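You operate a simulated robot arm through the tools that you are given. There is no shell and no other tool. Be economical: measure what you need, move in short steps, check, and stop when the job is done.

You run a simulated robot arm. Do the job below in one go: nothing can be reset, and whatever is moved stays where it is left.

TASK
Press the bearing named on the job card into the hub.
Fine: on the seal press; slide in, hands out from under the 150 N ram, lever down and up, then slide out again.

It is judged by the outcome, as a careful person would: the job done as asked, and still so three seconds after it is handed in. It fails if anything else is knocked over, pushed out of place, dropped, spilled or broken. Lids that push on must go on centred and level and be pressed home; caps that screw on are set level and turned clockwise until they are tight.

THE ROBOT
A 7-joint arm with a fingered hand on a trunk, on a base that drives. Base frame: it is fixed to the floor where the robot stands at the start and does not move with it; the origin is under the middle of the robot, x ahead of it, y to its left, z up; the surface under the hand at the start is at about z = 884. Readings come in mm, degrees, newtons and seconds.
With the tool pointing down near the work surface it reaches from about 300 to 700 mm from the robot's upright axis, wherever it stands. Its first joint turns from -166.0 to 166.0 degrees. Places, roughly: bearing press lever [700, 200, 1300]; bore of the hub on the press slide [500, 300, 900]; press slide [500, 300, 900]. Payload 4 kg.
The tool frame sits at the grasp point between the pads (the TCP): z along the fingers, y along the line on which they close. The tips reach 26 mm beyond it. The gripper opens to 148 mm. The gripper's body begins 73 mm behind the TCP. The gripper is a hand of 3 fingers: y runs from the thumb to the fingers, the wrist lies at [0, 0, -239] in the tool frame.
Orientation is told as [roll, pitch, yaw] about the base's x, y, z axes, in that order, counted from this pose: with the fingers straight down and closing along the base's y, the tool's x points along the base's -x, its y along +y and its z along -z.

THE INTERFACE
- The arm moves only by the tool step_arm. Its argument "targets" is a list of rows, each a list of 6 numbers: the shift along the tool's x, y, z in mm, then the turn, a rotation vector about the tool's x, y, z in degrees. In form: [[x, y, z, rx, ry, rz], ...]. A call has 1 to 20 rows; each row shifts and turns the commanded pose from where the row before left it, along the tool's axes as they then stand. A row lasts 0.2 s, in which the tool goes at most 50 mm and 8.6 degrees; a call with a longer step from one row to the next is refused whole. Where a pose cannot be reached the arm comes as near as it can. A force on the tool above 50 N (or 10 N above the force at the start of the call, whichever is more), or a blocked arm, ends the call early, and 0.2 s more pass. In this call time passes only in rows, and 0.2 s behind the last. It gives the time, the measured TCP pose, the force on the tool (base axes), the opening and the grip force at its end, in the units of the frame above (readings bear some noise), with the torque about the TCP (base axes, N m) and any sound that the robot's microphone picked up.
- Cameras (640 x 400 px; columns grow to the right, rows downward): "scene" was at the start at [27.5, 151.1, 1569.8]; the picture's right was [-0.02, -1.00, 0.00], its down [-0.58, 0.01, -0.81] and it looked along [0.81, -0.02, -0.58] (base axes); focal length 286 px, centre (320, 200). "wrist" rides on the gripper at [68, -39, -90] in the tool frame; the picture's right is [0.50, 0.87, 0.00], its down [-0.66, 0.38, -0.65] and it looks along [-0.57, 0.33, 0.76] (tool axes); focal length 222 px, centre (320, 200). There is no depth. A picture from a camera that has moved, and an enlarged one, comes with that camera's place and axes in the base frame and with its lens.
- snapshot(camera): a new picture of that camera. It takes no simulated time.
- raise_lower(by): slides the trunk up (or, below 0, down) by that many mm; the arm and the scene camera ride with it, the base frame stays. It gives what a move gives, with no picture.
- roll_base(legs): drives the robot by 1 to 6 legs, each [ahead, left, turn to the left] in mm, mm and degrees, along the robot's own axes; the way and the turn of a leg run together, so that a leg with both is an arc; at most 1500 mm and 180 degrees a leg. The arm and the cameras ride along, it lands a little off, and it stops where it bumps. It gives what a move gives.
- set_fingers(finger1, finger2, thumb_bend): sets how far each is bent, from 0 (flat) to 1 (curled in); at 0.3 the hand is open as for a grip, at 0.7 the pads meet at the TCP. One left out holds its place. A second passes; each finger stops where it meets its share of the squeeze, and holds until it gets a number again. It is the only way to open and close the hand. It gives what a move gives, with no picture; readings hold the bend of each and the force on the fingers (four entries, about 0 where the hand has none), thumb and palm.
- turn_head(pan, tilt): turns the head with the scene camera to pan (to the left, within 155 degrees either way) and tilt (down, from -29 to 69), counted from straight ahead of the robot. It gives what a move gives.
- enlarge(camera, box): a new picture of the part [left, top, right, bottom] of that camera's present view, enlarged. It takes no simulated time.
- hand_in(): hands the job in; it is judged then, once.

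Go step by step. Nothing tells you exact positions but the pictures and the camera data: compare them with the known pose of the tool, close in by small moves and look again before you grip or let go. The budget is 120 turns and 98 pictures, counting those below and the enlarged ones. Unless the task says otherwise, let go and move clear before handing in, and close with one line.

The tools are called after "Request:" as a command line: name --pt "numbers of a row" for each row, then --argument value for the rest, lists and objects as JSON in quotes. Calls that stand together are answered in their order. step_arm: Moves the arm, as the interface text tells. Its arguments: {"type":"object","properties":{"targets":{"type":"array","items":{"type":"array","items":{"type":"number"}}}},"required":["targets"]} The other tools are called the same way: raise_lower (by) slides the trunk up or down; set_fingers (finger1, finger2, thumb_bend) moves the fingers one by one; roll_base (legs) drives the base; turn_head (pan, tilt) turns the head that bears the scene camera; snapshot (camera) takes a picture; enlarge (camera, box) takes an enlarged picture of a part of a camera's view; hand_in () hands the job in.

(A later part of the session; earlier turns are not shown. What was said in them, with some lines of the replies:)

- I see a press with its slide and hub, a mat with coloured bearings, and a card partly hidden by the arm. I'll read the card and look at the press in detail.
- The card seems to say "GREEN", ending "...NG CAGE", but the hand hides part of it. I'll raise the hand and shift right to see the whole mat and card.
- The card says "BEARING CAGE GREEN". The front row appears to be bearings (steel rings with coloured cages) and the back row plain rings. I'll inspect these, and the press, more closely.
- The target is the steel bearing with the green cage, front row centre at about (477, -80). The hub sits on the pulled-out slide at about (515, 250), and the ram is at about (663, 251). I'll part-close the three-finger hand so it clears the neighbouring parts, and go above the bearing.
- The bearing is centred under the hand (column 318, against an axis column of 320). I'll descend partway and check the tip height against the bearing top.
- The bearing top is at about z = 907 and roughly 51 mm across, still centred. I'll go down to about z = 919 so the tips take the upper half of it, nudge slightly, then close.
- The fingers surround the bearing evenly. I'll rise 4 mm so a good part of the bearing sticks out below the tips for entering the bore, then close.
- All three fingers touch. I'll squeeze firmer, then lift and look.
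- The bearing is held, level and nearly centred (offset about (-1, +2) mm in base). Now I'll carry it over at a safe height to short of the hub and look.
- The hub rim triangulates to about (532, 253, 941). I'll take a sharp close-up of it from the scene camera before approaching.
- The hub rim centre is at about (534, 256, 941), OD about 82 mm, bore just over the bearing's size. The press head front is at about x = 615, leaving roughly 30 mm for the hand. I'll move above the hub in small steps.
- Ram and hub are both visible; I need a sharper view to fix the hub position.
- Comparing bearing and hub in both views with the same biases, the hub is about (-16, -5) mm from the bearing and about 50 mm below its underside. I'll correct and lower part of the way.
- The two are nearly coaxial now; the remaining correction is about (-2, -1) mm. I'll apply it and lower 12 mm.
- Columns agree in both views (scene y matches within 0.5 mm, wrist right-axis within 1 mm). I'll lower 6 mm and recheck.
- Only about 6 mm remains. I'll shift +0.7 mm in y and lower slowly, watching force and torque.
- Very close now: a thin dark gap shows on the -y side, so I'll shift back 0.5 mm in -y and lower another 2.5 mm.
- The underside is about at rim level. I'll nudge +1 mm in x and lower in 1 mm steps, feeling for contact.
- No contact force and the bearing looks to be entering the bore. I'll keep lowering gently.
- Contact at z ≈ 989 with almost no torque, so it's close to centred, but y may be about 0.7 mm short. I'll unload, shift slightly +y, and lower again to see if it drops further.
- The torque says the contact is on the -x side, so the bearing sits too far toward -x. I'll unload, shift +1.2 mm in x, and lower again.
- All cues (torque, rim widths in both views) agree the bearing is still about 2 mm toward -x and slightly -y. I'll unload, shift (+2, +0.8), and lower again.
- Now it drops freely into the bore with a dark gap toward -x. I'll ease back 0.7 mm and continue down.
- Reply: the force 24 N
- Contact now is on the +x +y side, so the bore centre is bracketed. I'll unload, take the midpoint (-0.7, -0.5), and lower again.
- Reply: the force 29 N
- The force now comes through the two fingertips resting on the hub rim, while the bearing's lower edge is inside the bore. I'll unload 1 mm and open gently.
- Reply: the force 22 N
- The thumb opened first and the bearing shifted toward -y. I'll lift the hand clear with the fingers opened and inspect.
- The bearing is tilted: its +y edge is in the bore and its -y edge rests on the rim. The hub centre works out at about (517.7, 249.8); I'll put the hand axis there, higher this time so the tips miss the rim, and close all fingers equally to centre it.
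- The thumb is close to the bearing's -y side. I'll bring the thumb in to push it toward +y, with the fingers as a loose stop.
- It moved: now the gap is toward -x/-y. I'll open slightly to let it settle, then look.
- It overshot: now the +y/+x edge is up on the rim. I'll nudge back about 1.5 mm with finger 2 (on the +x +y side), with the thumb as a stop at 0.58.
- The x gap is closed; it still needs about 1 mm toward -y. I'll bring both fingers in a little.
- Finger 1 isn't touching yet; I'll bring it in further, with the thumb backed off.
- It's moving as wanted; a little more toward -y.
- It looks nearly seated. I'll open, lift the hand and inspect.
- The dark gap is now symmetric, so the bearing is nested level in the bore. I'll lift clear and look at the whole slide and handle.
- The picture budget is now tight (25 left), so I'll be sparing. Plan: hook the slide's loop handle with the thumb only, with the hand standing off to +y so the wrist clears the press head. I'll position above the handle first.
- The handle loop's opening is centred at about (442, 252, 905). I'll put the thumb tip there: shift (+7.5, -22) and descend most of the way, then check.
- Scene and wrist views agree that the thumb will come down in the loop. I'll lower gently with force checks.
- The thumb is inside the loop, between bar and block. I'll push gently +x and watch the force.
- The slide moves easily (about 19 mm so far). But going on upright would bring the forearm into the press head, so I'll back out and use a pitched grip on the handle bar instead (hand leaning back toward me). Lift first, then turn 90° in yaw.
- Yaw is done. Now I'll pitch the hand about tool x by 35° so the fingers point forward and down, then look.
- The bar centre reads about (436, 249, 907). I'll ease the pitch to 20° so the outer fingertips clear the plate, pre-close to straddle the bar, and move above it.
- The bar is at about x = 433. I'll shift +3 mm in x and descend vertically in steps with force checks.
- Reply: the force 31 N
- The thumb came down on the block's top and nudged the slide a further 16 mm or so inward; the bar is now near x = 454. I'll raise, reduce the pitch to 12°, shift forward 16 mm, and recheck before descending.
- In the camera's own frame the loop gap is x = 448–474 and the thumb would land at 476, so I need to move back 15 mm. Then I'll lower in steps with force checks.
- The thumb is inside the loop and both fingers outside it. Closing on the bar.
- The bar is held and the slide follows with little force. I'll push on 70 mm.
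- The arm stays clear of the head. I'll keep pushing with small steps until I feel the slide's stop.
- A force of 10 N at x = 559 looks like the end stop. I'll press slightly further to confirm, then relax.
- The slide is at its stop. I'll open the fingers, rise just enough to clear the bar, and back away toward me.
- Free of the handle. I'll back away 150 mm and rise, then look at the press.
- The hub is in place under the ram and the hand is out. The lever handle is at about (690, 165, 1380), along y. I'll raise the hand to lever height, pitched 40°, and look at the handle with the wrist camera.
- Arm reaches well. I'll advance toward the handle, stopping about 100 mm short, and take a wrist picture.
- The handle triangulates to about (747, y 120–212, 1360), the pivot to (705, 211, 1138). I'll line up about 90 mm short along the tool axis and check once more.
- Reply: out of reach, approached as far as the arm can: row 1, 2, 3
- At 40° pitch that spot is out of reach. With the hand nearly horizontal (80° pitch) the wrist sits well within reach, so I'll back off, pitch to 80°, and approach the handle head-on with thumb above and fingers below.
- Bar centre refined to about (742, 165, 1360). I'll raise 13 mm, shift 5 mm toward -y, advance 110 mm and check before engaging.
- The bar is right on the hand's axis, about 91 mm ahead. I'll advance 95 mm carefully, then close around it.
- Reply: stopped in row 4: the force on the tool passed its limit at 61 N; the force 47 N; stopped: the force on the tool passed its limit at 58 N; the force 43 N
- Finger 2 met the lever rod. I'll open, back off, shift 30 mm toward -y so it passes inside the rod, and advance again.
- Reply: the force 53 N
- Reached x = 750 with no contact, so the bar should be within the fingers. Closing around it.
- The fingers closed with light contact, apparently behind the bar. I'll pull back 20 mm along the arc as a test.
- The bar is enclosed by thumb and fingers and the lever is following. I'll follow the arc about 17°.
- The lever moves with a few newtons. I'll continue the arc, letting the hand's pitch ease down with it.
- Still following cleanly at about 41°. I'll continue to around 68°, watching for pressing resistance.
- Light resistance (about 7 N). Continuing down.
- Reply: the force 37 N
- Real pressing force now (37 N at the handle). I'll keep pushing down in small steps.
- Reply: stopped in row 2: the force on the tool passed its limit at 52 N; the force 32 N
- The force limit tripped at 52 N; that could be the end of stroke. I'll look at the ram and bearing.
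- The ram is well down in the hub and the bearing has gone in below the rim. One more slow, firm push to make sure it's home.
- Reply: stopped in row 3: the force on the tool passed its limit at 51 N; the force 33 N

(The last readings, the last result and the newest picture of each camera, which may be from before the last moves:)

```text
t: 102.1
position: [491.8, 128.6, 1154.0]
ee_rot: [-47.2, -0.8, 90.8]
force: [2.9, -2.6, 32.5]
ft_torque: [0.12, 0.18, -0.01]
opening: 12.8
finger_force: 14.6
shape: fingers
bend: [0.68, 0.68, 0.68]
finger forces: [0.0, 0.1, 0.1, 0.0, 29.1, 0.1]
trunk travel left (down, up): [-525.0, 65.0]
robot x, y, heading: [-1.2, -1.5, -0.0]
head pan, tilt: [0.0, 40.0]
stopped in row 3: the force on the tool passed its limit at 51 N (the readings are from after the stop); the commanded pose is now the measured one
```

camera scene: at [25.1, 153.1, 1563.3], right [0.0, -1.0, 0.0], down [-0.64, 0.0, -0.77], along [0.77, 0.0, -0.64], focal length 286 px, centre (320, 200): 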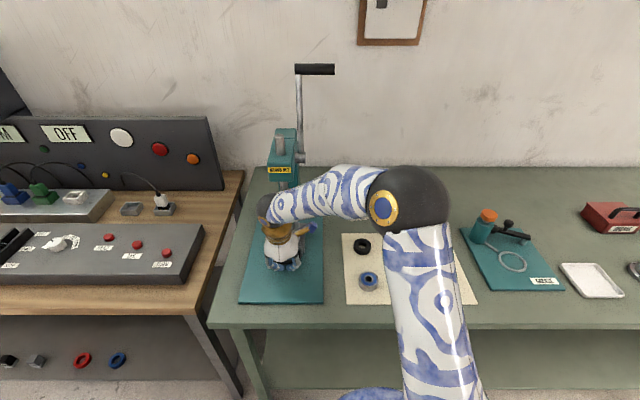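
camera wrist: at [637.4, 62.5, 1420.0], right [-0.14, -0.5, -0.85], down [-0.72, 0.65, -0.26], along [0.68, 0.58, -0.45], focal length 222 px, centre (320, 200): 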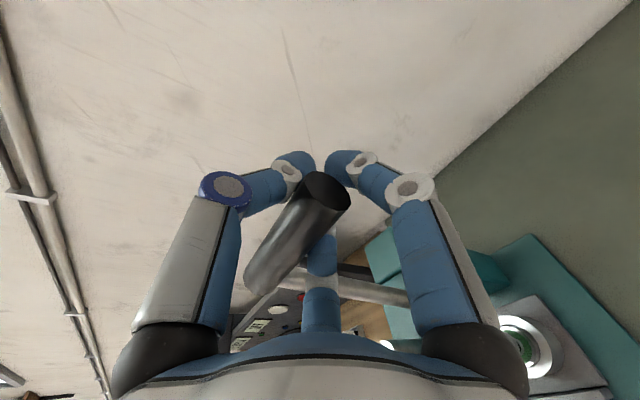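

The handle didn't move any further, so this is a hard stop and the bearing is home. Now I'll bring the lever back up along the same arc.

Request:
step_arm --pt "0 -9.3 -7.5 0 0 0" --pt "0 -9.7 -7 0 0 0" --pt "0 -10.1 -6.5 0 0 0" --pt "0 -10.4 -6 0 0 0" --pt "0 -10.7 -5.4 0 0 0" --pt "0 -11 -4.9 0 0 0" --pt "0 -11.1 -4.5 0 0 0" --pt "0 -11.3 -3.9 0 0 0" --pt "0 0 0 0 0 0"

Request:
step_arm --pt "0 -11.6 -3 1.5 0 0" --pt "0 -11.8 -2.1 1.5 0 0" --pt "0 -11.9 -1.2 1.5 0 0" --pt "0 -12 -0.2 1.5 0 0" --pt "0 -12 0.7 1.5 0 0" --pt "0 -11.9 1.7 1.5 0 0" --pt "0 -11.7 2.6 1.5 0 0" --pt "0 0 0 0 0 0"

```text
t: 104.1
position: [516.0, 130.2, 1240.4]
ee_rot: [-46.7, -0.5, 90.8]
force: [-2.9, 0.1, -1.6]
ft_torque: [-0.06, -0.03, 0.04]
opening: 5.1
finger_force: 1.3
shape: fingers
bend: [0.68, 0.67, 0.68]
finger forces: [0.0, 2.5, 0.0, 0.1, 0.0, 0.0]
trunk travel left (down, up): [-525.0, 65.0]
robot x, y, heading: [-0.9, -0.8, 0.2]
head pan, tilt: [0.0, 40.0]
```

```text
t: 105.9
position: [567.8, 129.4, 1307.6]
ee_rot: [-57.1, -0.5, 90.8]
force: [-1.6, -0.2, -1.4]
ft_torque: [-0.03, -0.02, 0.08]
opening: 5.0
finger_force: 1.1
shape: fingers
bend: [0.68, 0.67, 0.68]
finger forces: [0.0, 1.9, 0.1, 0.0, 0.1, 0.0]
trunk travel left (down, up): [-525.0, 65.0]
robot x, y, heading: [-4.4, 0.0, 0.1]
head pan, tilt: [0.0, 40.0]
```

Finger 2 is lifting the lever smoothly. Continuing up to the start position.

Request:
step_arm --pt "0 -11.4 3.8 3 0 0" --pt "0 -10.9 5 3 0 0" --pt "0 -10.3 6.1 3 0 0" --pt "0 -9.6 7.1 3 0 0" --pt "0 -8.8 8.1 3 0 0" --pt "0 -8 9 3 0 0" --pt "0 -7 9.8 3 0 0" --pt "0 -5.9 10.4 3 0 0" --pt "0 0 0 0 0 0"

Request:
step_arm --pt "0 -5.1 10.9 0 0 0" --pt "0 -4.5 11.1 0 0 0" --pt "0 -3.9 11.3 0 0 0" --pt "0 -3.3 11.5 0 0 0" --pt "0 -2.7 11.7 0 0 0" --pt "0 -2.1 11.8 0 0 0" --pt "0 -1 8 0 0 0" --pt "0 -0.5 8 0 0 0" --pt "0 -0.5 8 0 0 0" --pt "0 0.5 8 0 0 0" --pt "0 0 0 0 0 0"

```text
t: 107.9
position: [651.4, 131.5, 1351.0]
ee_rot: [-81.2, -0.5, 90.7]
force: [-0.6, -0.2, -0.4]
ft_torque: [-0.04, -0.09, -0.02]
opening: 5.2
finger_force: 0.5
shape: fingers
bend: [0.68, 0.67, 0.68]
finger forces: [0.0, 2.0, 0.0, 0.0, 0.0, 0.0]
trunk travel left (down, up): [-525.0, 65.0]
robot x, y, heading: [-0.0, 1.7, 0.3]
head pan, tilt: [0.0, 40.0]
```

```text
t: 110.3
position: [754.6, 132.5, 1360.2]
ee_rot: [-81.1, -0.6, 90.8]
force: [-0.2, 0.7, -1.6]
ft_torque: [-0.06, -0.06, 0.02]
opening: 5.2
finger_force: 0.6
shape: fingers
bend: [0.68, 0.68, 0.68]
finger forces: [0.0, 1.3, 0.0, 0.0, 0.0, 0.1]
trunk travel left (down, up): [-525.0, 65.0]
robot x, y, heading: [-4.0, 0.7, 0.0]
head pan, tilt: [0.0, 40.0]
```

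The lever is nearly at the top. I'll push slightly further so it rests against its up stop, then open.

Request:
step_arm --pt "0 0 8 0 0 0" --pt "0 0 8 0 0 0" --pt "0 0 8 0 0 0" --pt "0 0 0 0 0 0"

Request:
set_fingers --finger1 0.45 --finger2 0.45 --thumb_bend 0.4

Request:
step_arm --pt "0 0 -10 0 0 0" --pt "0 0 -20 0 0 0" --pt "0 0 -30 0 0 0" --pt "0 0 -35 0 0 0" --pt "0 0 -35 0 0 0" --pt "0 0 -35 0 0 0" --pt "0 0 -35 0 0 0" --pt "0 0 -35 0 0 0" --pt "0 0 0 0 0 0"

```text
t: 111.3
position: [778.1, 130.7, 1355.5]
ee_rot: [-81.1, -0.4, 90.8]
force: [-1.8, 1.1, 1.1]
ft_torque: [-0.05, 0.09, -0.03]
opening: 5.2
finger_force: 0.8
shape: fingers
bend: [0.68, 0.68, 0.68]
finger forces: [0.0, 0.1, 0.0, 0.0, 0.0, 1.5]
trunk travel left (down, up): [-525.0, 65.0]
robot x, y, heading: [-4.0, -0.6, 0.1]
head pan, tilt: [0.0, 40.0]
```

```text
t: 112.3
position: [776.7, 132.6, 1356.6]
ee_rot: [-81.2, -0.4, 90.8]
force: [0.1, -0.5, 0.2]
ft_torque: [0.01, 0.02, -0.02]
opening: 86.6
finger_force: 0.7
shape: fingers
bend: [0.45, 0.45, 0.4]
finger forces: [0.1, 0.0, 0.1, 0.0, 0.0, 0.5]
trunk travel left (down, up): [-525.0, 65.0]
robot x, y, heading: [-0.8, -0.9, 0.4]
head pan, tilt: [0.0, 40.0]
```

```text
t: 114.3
position: [544.5, 127.4, 1391.3]
ee_rot: [-81.2, -0.5, 90.7]
force: [-0.7, -0.6, 0.3]
ft_torque: [0.0, -0.01, -0.03]
opening: 86.4
finger_force: 0.1
shape: fingers
bend: [0.45, 0.45, 0.4]
finger forces: [0.0, 0.0, 0.0, 0.1, 0.0, 0.1]
trunk travel left (down, up): [-525.0, 65.0]
robot x, y, heading: [-1.5, 5.2, 0.5]
head pan, tilt: [0.0, 40.0]
```

Lever released at the top, hand clear. I'll return to the working pose by the same safe path: re-pitch, back off, then descend.

Request:
step_arm --pt "0 0 0 -8.2 0 0" --pt "0 0 0 -8.2 0 0" --pt "0 0 0 -8.2 0 0" --pt "0 0 0 -8.2 0 0" --pt "0 0 0 -8.2 0 0" --pt "0 26.8 -22.5 0 0 0" --pt "0 26.8 -22.5 0 0 0" --pt "0 26.8 -22.5 0 0 0" --pt "0 26.8 -22.5 0 0 0" --pt "0 0 0 -7 0 0" --pt "0 0 0 -7 0 0" --pt "0 0 0 -7 0 0" --pt "0 0 0 -7 0 0" --pt "0 0 0 0 0 0"

Request:
set_fingers --finger1 0.58 --finger2 0.58 --thumb_bend 0.58

```text
t: 117.3
position: [405.6, 127.0, 1391.7]
ee_rot: [-12.1, -0.5, 90.8]
force: [0.1, 0.5, 0.9]
ft_torque: [0.0, 0.01, 0.01]
opening: 86.6
finger_force: 0.1
shape: fingers
bend: [0.45, 0.45, 0.4]
finger forces: [0.0, 0.1, 0.0, 0.1, 0.0, 0.1]
trunk travel left (down, up): [-525.0, 65.0]
robot x, y, heading: [-2.8, -1.5, 0.1]
head pan, tilt: [0.0, 40.0]
```

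```text
t: 118.3
position: [406.9, 126.3, 1390.9]
ee_rot: [-12.2, -0.5, 90.8]
force: [0.5, -0.1, 1.2]
ft_torque: [-0.04, 0.0, -0.02]
opening: 39.8
finger_force: 0.0
shape: fingers
bend: [0.57, 0.57, 0.57]
finger forces: [0.0, 0.1, 0.0, 0.0, 0.0, 0.1]
trunk travel left (down, up): [-525.0, 65.0]
robot x, y, heading: [-2.9, 1.5, 0.3]
head pan, tilt: [0.0, 40.0]
```

Descending at the side, then a look at press and lever.

Request:
step_arm --pt "5 8 37.5 0 0 0" --pt "5 8 37.5 0 0 0" --pt "5 8 37.5 0 0 0" --pt "5 8 37.5 0 0 0" --pt "5 8 37.5 0 0 0" --pt "5 8 37.5 0 0 0" --pt "5 8 37.5 0 0 0" --pt "5 8 37.5 0 0 0" --pt "5 8 37.5 0 0 0" --pt "5 8 37.5 0 0 0" --pt "0 0 0 0 0 0"

Request:
enlarge --camera "scene" --box '[220, 50, 380, 290]'

```text
t: 120.7
position: [405.5, 80.0, 1007.9]
ee_rot: [-12.2, -0.5, 90.8]
force: [-0.8, 0.0, -0.5]
ft_torque: [0.02, 0.04, -0.01]
opening: 39.8
finger_force: 0.0
shape: fingers
bend: [0.57, 0.57, 0.57]
finger forces: [0.0, 0.0, 0.0, 0.0, 0.0, 0.0]
trunk travel left (down, up): [-525.0, 65.0]
robot x, y, heading: [0.4, -0.5, 0.3]
head pan, tilt: [0.0, 40.0]
```

```text
1.67 times, centred on (300, 170) of scene
camera zoom: at [23.0, 153.1, 1563.3], right [0.0, -1.0, 0.0], down [-0.64, 0.0, -0.77], along [0.77, 0.0, -0.64], focal length 478 px, centre (353, 250)
```

zoom: 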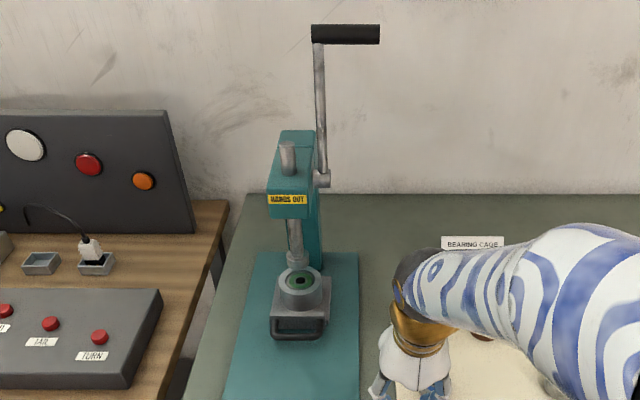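

The lever is up, the ram has risen and the bearing sits in the hub. Now I'll return to the recorded grip pose above the slide handle.

Request:
step_arm --pt "-33.4 0 0 0 0 0.8" --pt "-33.4 0 0 0 0 0" --pt "-33.4 0 0 0 0 0" --pt "-33.4 0 0 0 0 0" --pt "-33.4 0 0 0 0 0" --pt "0 5.2 24.5 0 0 0" --pt "0 5.2 24.4 0 0 0" --pt "0 -31 6.6 0 0 0" --pt "0 -31 6.6 0 0 0" --pt "0 -31 6.6 0 0 0" --pt "0 -31 6.6 0 0 0" --pt "0 -25 5.3 0 0 0" --pt "0 0 0 0 0 0"

```text
t: 123.5
position: [558.5, 246.3, 960.1]
ee_rot: [-12.2, -0.7, 90.0]
force: [-0.3, 0.1, 0.2]
ft_torque: [0.0, 0.03, 0.02]
opening: 39.6
finger_force: 0.1
shape: fingers
bend: [0.57, 0.57, 0.57]
finger forces: [0.0, 0.1, 0.1, 0.0, 0.0, 0.0]
trunk travel left (down, up): [-525.0, 65.0]
robot x, y, heading: [-2.7, -0.2, 0.3]
head pan, tilt: [0.0, 40.0]
```

By the earlier entry geometry the right x here is about 556. I'll adjust by -2 mm and lower onto the bar gently.

Request:
step_arm --pt "0 2 -0.4 0 0 0" --pt "0 2.1 9.8 0 0 0" --pt "0 2.1 9.8 0 0 0" --pt "0 1 4.9 0 0 0" --pt "0 1 4.9 0 0 0" --pt "0 0.6 3 0 0 0" --pt "0 0 0 0 0 0"

Request:
set_fingers --finger1 0.68 --finger2 0.68 --thumb_bend 0.68

```text
t: 124.3
position: [559.3, 248.8, 953.9]
ee_rot: [-13.5, -1.3, 90.1]
force: [-4.3, -3.8, 29.6]
ft_torque: [-0.16, -1.05, -0.15]
opening: 38.4
finger_force: 15.3
shape: fingers
bend: [0.57, 0.57, 0.56]
finger forces: [0.2, 0.5, 0.0, 0.1, 30.0, 0.0]
trunk travel left (down, up): [-525.0, 65.0]
robot x, y, heading: [0.4, 2.9, 0.1]
head pan, tilt: [0.0, 40.0]
stopped in row 3: the force on the tool passed its limit at 60 N (the readings are from after the stop); the commanded pose is now the measured one
```

```text
t: 125.1
position: [561.6, 251.4, 951.7]
ee_rot: [-13.4, -1.2, 90.1]
force: [-3.2, 0.8, 6.4]
ft_torque: [0.03, 0.07, 0.02]
opening: 3.3
finger_force: 3.3
shape: fingers
bend: [0.69, 0.68, 0.68]
finger forces: [2.5, 4.8, 0.0, 0.0, 0.1, 0.0]
trunk travel left (down, up): [-525.0, 65.0]
robot x, y, heading: [-3.2, 1.3, 0.1]
head pan, tilt: [0.0, 40.0]
stopped: the force on the tool passed its limit at 50 N (the readings are from after the stop); the commanded pose is now the measured one
```

The thumb caught the block's top again, so I'm about 8 mm too far in. I'll raise, reopen with the thumb more curled, shift back, and retry.

Request:
step_arm --pt "0 -2 -9.8 0 0 0" --pt "0 -2 -9.8 0 0 0" --pt "0 10.3 -2.2 1.3 0 0" --pt "0 0 0 0 0 0"

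Request:
set_fingers --finger1 0.57 --finger2 0.57 --thumb_bend 0.6

```text
t: 126.1
position: [550.8, 248.6, 971.1]
ee_rot: [-14.6, -1.1, 90.1]
force: [0.1, -0.1, 0.8]
ft_torque: [-0.01, 0.0, -0.03]
opening: 4.8
finger_force: 0.0
shape: fingers
bend: [0.68, 0.68, 0.68]
finger forces: [0.1, 0.0, 0.0, 0.0, 0.0, 0.0]
trunk travel left (down, up): [-525.0, 65.0]
robot x, y, heading: [-1.0, 1.1, -0.1]
head pan, tilt: [0.0, 40.0]
```

```text
t: 127.1
position: [551.2, 248.0, 971.1]
ee_rot: [-14.5, -1.1, 90.1]
force: [0.3, 0.0, 0.6]
ft_torque: [0.02, -0.01, -0.01]
opening: 35.7
finger_force: 0.1
shape: fingers
bend: [0.56, 0.56, 0.6]
finger forces: [0.0, 0.0, 0.0, 0.0, 0.0, 0.1]
trunk travel left (down, up): [-525.0, 65.0]
robot x, y, heading: [-1.5, -1.1, -0.1]
head pan, tilt: [0.0, 40.0]
```

Correct the pitch back to 12° and lower again at x = 550.

Request:
step_arm --pt "0 1 0 -2.5 0 0" --pt "0 2.1 9.8 0 0 0" --pt "0 2.1 9.8 0 0 0" --pt "0 1 4.9 0 0 0" --pt "0 1 4.9 0 0 0" --pt "0 1 4.9 0 0 0" --pt "0 1 4.9 0 0 0" --pt "0 0.7 3.4 0 0 0" --pt "0 0 0 0 0 0"

```text
t: 129.1
position: [549.0, 250.0, 929.7]
ee_rot: [-12.3, -1.1, 90.0]
force: [-3.0, -2.3, 15.6]
ft_torque: [-0.47, 0.31, -0.05]
opening: 34.5
finger_force: 8.3
shape: fingers
bend: [0.56, 0.56, 0.6]
finger forces: [15.4, 0.7, 0.0, 0.0, 0.1, 0.1]
trunk travel left (down, up): [-525.0, 65.0]
robot x, y, heading: [-0.0, 0.4, 0.2]
head pan, tilt: [0.0, 40.0]
```

The thumb went in freely; finger 1 lightly rests on something. I'll ease up 2 mm, back off 2 mm, and close.

Request:
step_arm --pt "0 2 -2.4 0 0 0" --pt "0 0 0 0 0 0"

Request:
set_fingers --finger1 0.68 --finger2 0.68 --thumb_bend 0.68

Request:
step_arm --pt "0 4.9 -1 0 0 0" --pt "0 9.8 -2.1 0 0 0" --pt "0 9.8 -2.1 0 0 0" --pt "0 0 0 0 0 0"

```text
t: 129.7
position: [547.3, 250.5, 928.8]
ee_rot: [-12.1, -1.1, 90.0]
force: [0.7, -0.2, 3.8]
ft_torque: [-0.11, 0.01, 0.02]
opening: 33.1
finger_force: 2.0
shape: fingers
bend: [0.57, 0.56, 0.6]
finger forces: [3.8, 0.3, 0.0, 0.0, 0.0, 0.1]
trunk travel left (down, up): [-525.0, 65.0]
robot x, y, heading: [0.3, 0.2, 0.4]
head pan, tilt: [0.0, 40.0]
```

```text
t: 130.7
position: [548.1, 250.0, 928.8]
ee_rot: [-12.1, -1.1, 90.1]
force: [1.0, 0.5, -3.4]
ft_torque: [0.02, 0.02, 0.0]
opening: 10.9
finger_force: 3.0
shape: fingers
bend: [0.67, 0.67, 0.66]
finger forces: [1.4, 1.6, 0.0, 0.0, 3.2, 0.1]
trunk travel left (down, up): [-525.0, 65.0]
robot x, y, heading: [-0.3, 3.4, 0.1]
head pan, tilt: [0.0, 40.0]
```

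```text
t: 131.7
position: [522.8, 250.7, 929.0]
ee_rot: [-12.1, -1.2, 90.1]
force: [0.7, -0.2, -3.4]
ft_torque: [0.0, 0.02, -0.01]
opening: 10.7
finger_force: 2.7
shape: fingers
bend: [0.67, 0.67, 0.66]
finger forces: [1.3, 1.7, 0.0, 0.0, 3.1, 0.0]
trunk travel left (down, up): [-525.0, 65.0]
robot x, y, heading: [2.0, 1.0, -0.2]
head pan, tilt: [0.0, 40.0]
```

The grip signature matches the bar being held. I'll pull the slide out.

Request:
step_arm --pt "0 9.8 -2.1 0 0 0" --pt "0 9.8 -2.1 0 0 0" --pt "0 9.8 -2.1 0 0 0" --pt "0 9.8 -2.1 0 0 0" --pt "0 9.8 -2.1 0 0 0" --pt "0 9.8 -2.1 0 0 0" --pt "0 9.8 -2.1 0 0 0" --pt "0 9.8 -2.1 0 0 0" --pt "0 9.8 -2.1 0 0 0" --pt "0 0 0 0 0 0"

Request:
step_arm --pt "0 4.9 -1 0 0 0" --pt "0 4.9 -1 0 0 0" --pt "0 4.9 -1 0 0 0" --pt "0 4.9 -1 0 0 0" --pt "0 4.9 -1 0 0 0" --pt "0 4.9 -1 0 0 0" --pt "0 4.9 -1 0 0 0" --pt "0 4.9 -1 0 0 0" --pt "0 0 0 0 0 0"

```text
t: 133.9
position: [432.5, 249.3, 928.5]
ee_rot: [-12.1, -1.1, 90.2]
force: [0.7, 0.9, -2.4]
ft_torque: [0.06, -0.01, -0.01]
opening: 10.6
finger_force: 2.8
shape: fingers
bend: [0.67, 0.67, 0.66]
finger forces: [1.2, 1.6, 0.1, 0.0, 3.2, 0.0]
trunk travel left (down, up): [-525.0, 65.0]
robot x, y, heading: [-3.1, -2.0, -0.0]
head pan, tilt: [0.0, 40.0]
```

```text
t: 135.9
position: [394.5, 250.4, 928.5]
ee_rot: [-12.1, -1.2, 90.0]
force: [11.7, -1.1, 4.0]
ft_torque: [-0.02, -0.28, -0.03]
opening: 18.1
finger_force: 5.9
shape: fingers
bend: [0.68, 0.68, 0.62]
finger forces: [0.1, 0.0, 0.0, 0.0, 11.9, 0.0]
trunk travel left (down, up): [-525.0, 65.0]
robot x, y, heading: [-0.9, -0.2, 0.0]
head pan, tilt: [0.0, 40.0]
```

The slide has reached its outer stop. I'll relax, open, and lift straight up clear of the handle.

Request:
step_arm --pt "0 -4.5 0.9 0 0 0" --pt "0 0 0 0 0 0"

Request:
set_fingers --finger1 0.57 --finger2 0.57 --thumb_bend 0.61

Request:
step_arm --pt "0 -1 -4.9 0 0 0" --pt "0 -2 -9.8 0 0 0" --pt "0 -3 -14.7 0 0 0" --pt "0 -4 -20 0 0 0" --pt "0 -6 -30 0 0 0" --pt "20 -6 -30 0 0 0" --pt "40 0 -10 0 0 0" --pt "40 0 0 0 0 0" --pt "40 0 0 0 0 0" --pt "40 0 0 0 0 0" --pt "0 0 0 0 0 0"

```text
t: 136.5
position: [397.7, 250.4, 929.9]
ee_rot: [-12.1, -1.2, 90.0]
force: [7.6, 0.7, 2.5]
ft_torque: [-0.02, -0.14, 0.0]
opening: 15.0
finger_force: 4.0
shape: fingers
bend: [0.68, 0.68, 0.64]
finger forces: [0.0, 0.0, 0.0, 0.0, 7.2, 0.0]
trunk travel left (down, up): [-525.0, 65.0]
robot x, y, heading: [-4.9, 0.0, 0.1]
head pan, tilt: [0.0, 40.0]
```

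```text
t: 137.5
position: [395.7, 251.1, 928.2]
ee_rot: [-12.1, -1.2, 90.2]
force: [-0.7, -0.3, 0.3]
ft_torque: [0.0, 0.0, 0.01]
opening: 35.0
finger_force: 0.1
shape: fingers
bend: [0.56, 0.56, 0.61]
finger forces: [0.0, 0.0, 0.1, 0.1, 0.1, 0.1]
trunk travel left (down, up): [-525.0, 65.0]
robot x, y, heading: [-2.7, 1.1, 0.1]
head pan, tilt: [0.0, 40.0]
```

```text
t: 139.9
position: [393.7, 68.4, 1046.8]
ee_rot: [-12.1, -1.1, 90.1]
force: [0.9, -0.5, 0.1]
ft_torque: [0.05, 0.01, 0.0]
opening: 34.8
finger_force: 0.1
shape: fingers
bend: [0.56, 0.56, 0.61]
finger forces: [0.0, 0.0, 0.1, 0.0, 0.0, 0.0]
trunk travel left (down, up): [-525.0, 65.0]
robot x, y, heading: [-0.1, -0.7, -0.0]
head pan, tilt: [0.0, 40.0]
```

The hand is clear and everything moved freely. I'll use the last picture to check the result.

Request:
enlarge --camera "scene" --box '[225, 55, 425, 305]'

```text
1.60 times, centred on (325, 180) of scene
camera zoom: at [23.0, 152.9, 1563.3], right [0.0, -1.0, 0.0], down [-0.64, 0.0, -0.77], along [0.77, 0.0, -0.64], focal length 458 px, centre (312, 232)
```

zoom: 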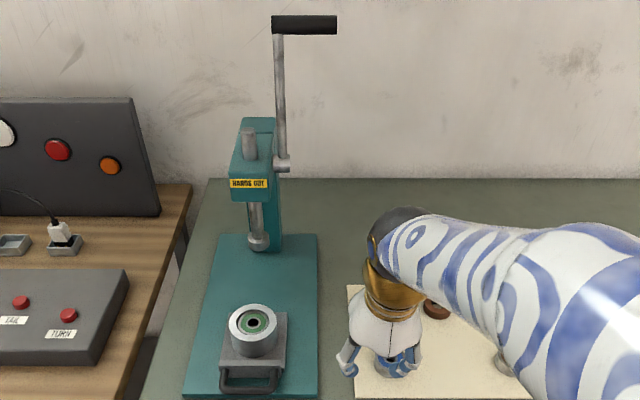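

The green-cage bearing sits flush and level in the hub, with the slide out, the lever up and the hand clear. Handing in.

Request:
hand_in

```text
The job is handed in.
```

The green-cage bearing named on the job card is pressed into the hub down to the press's hard stop; the slide is back out, the lever is up, and the job is handed in.
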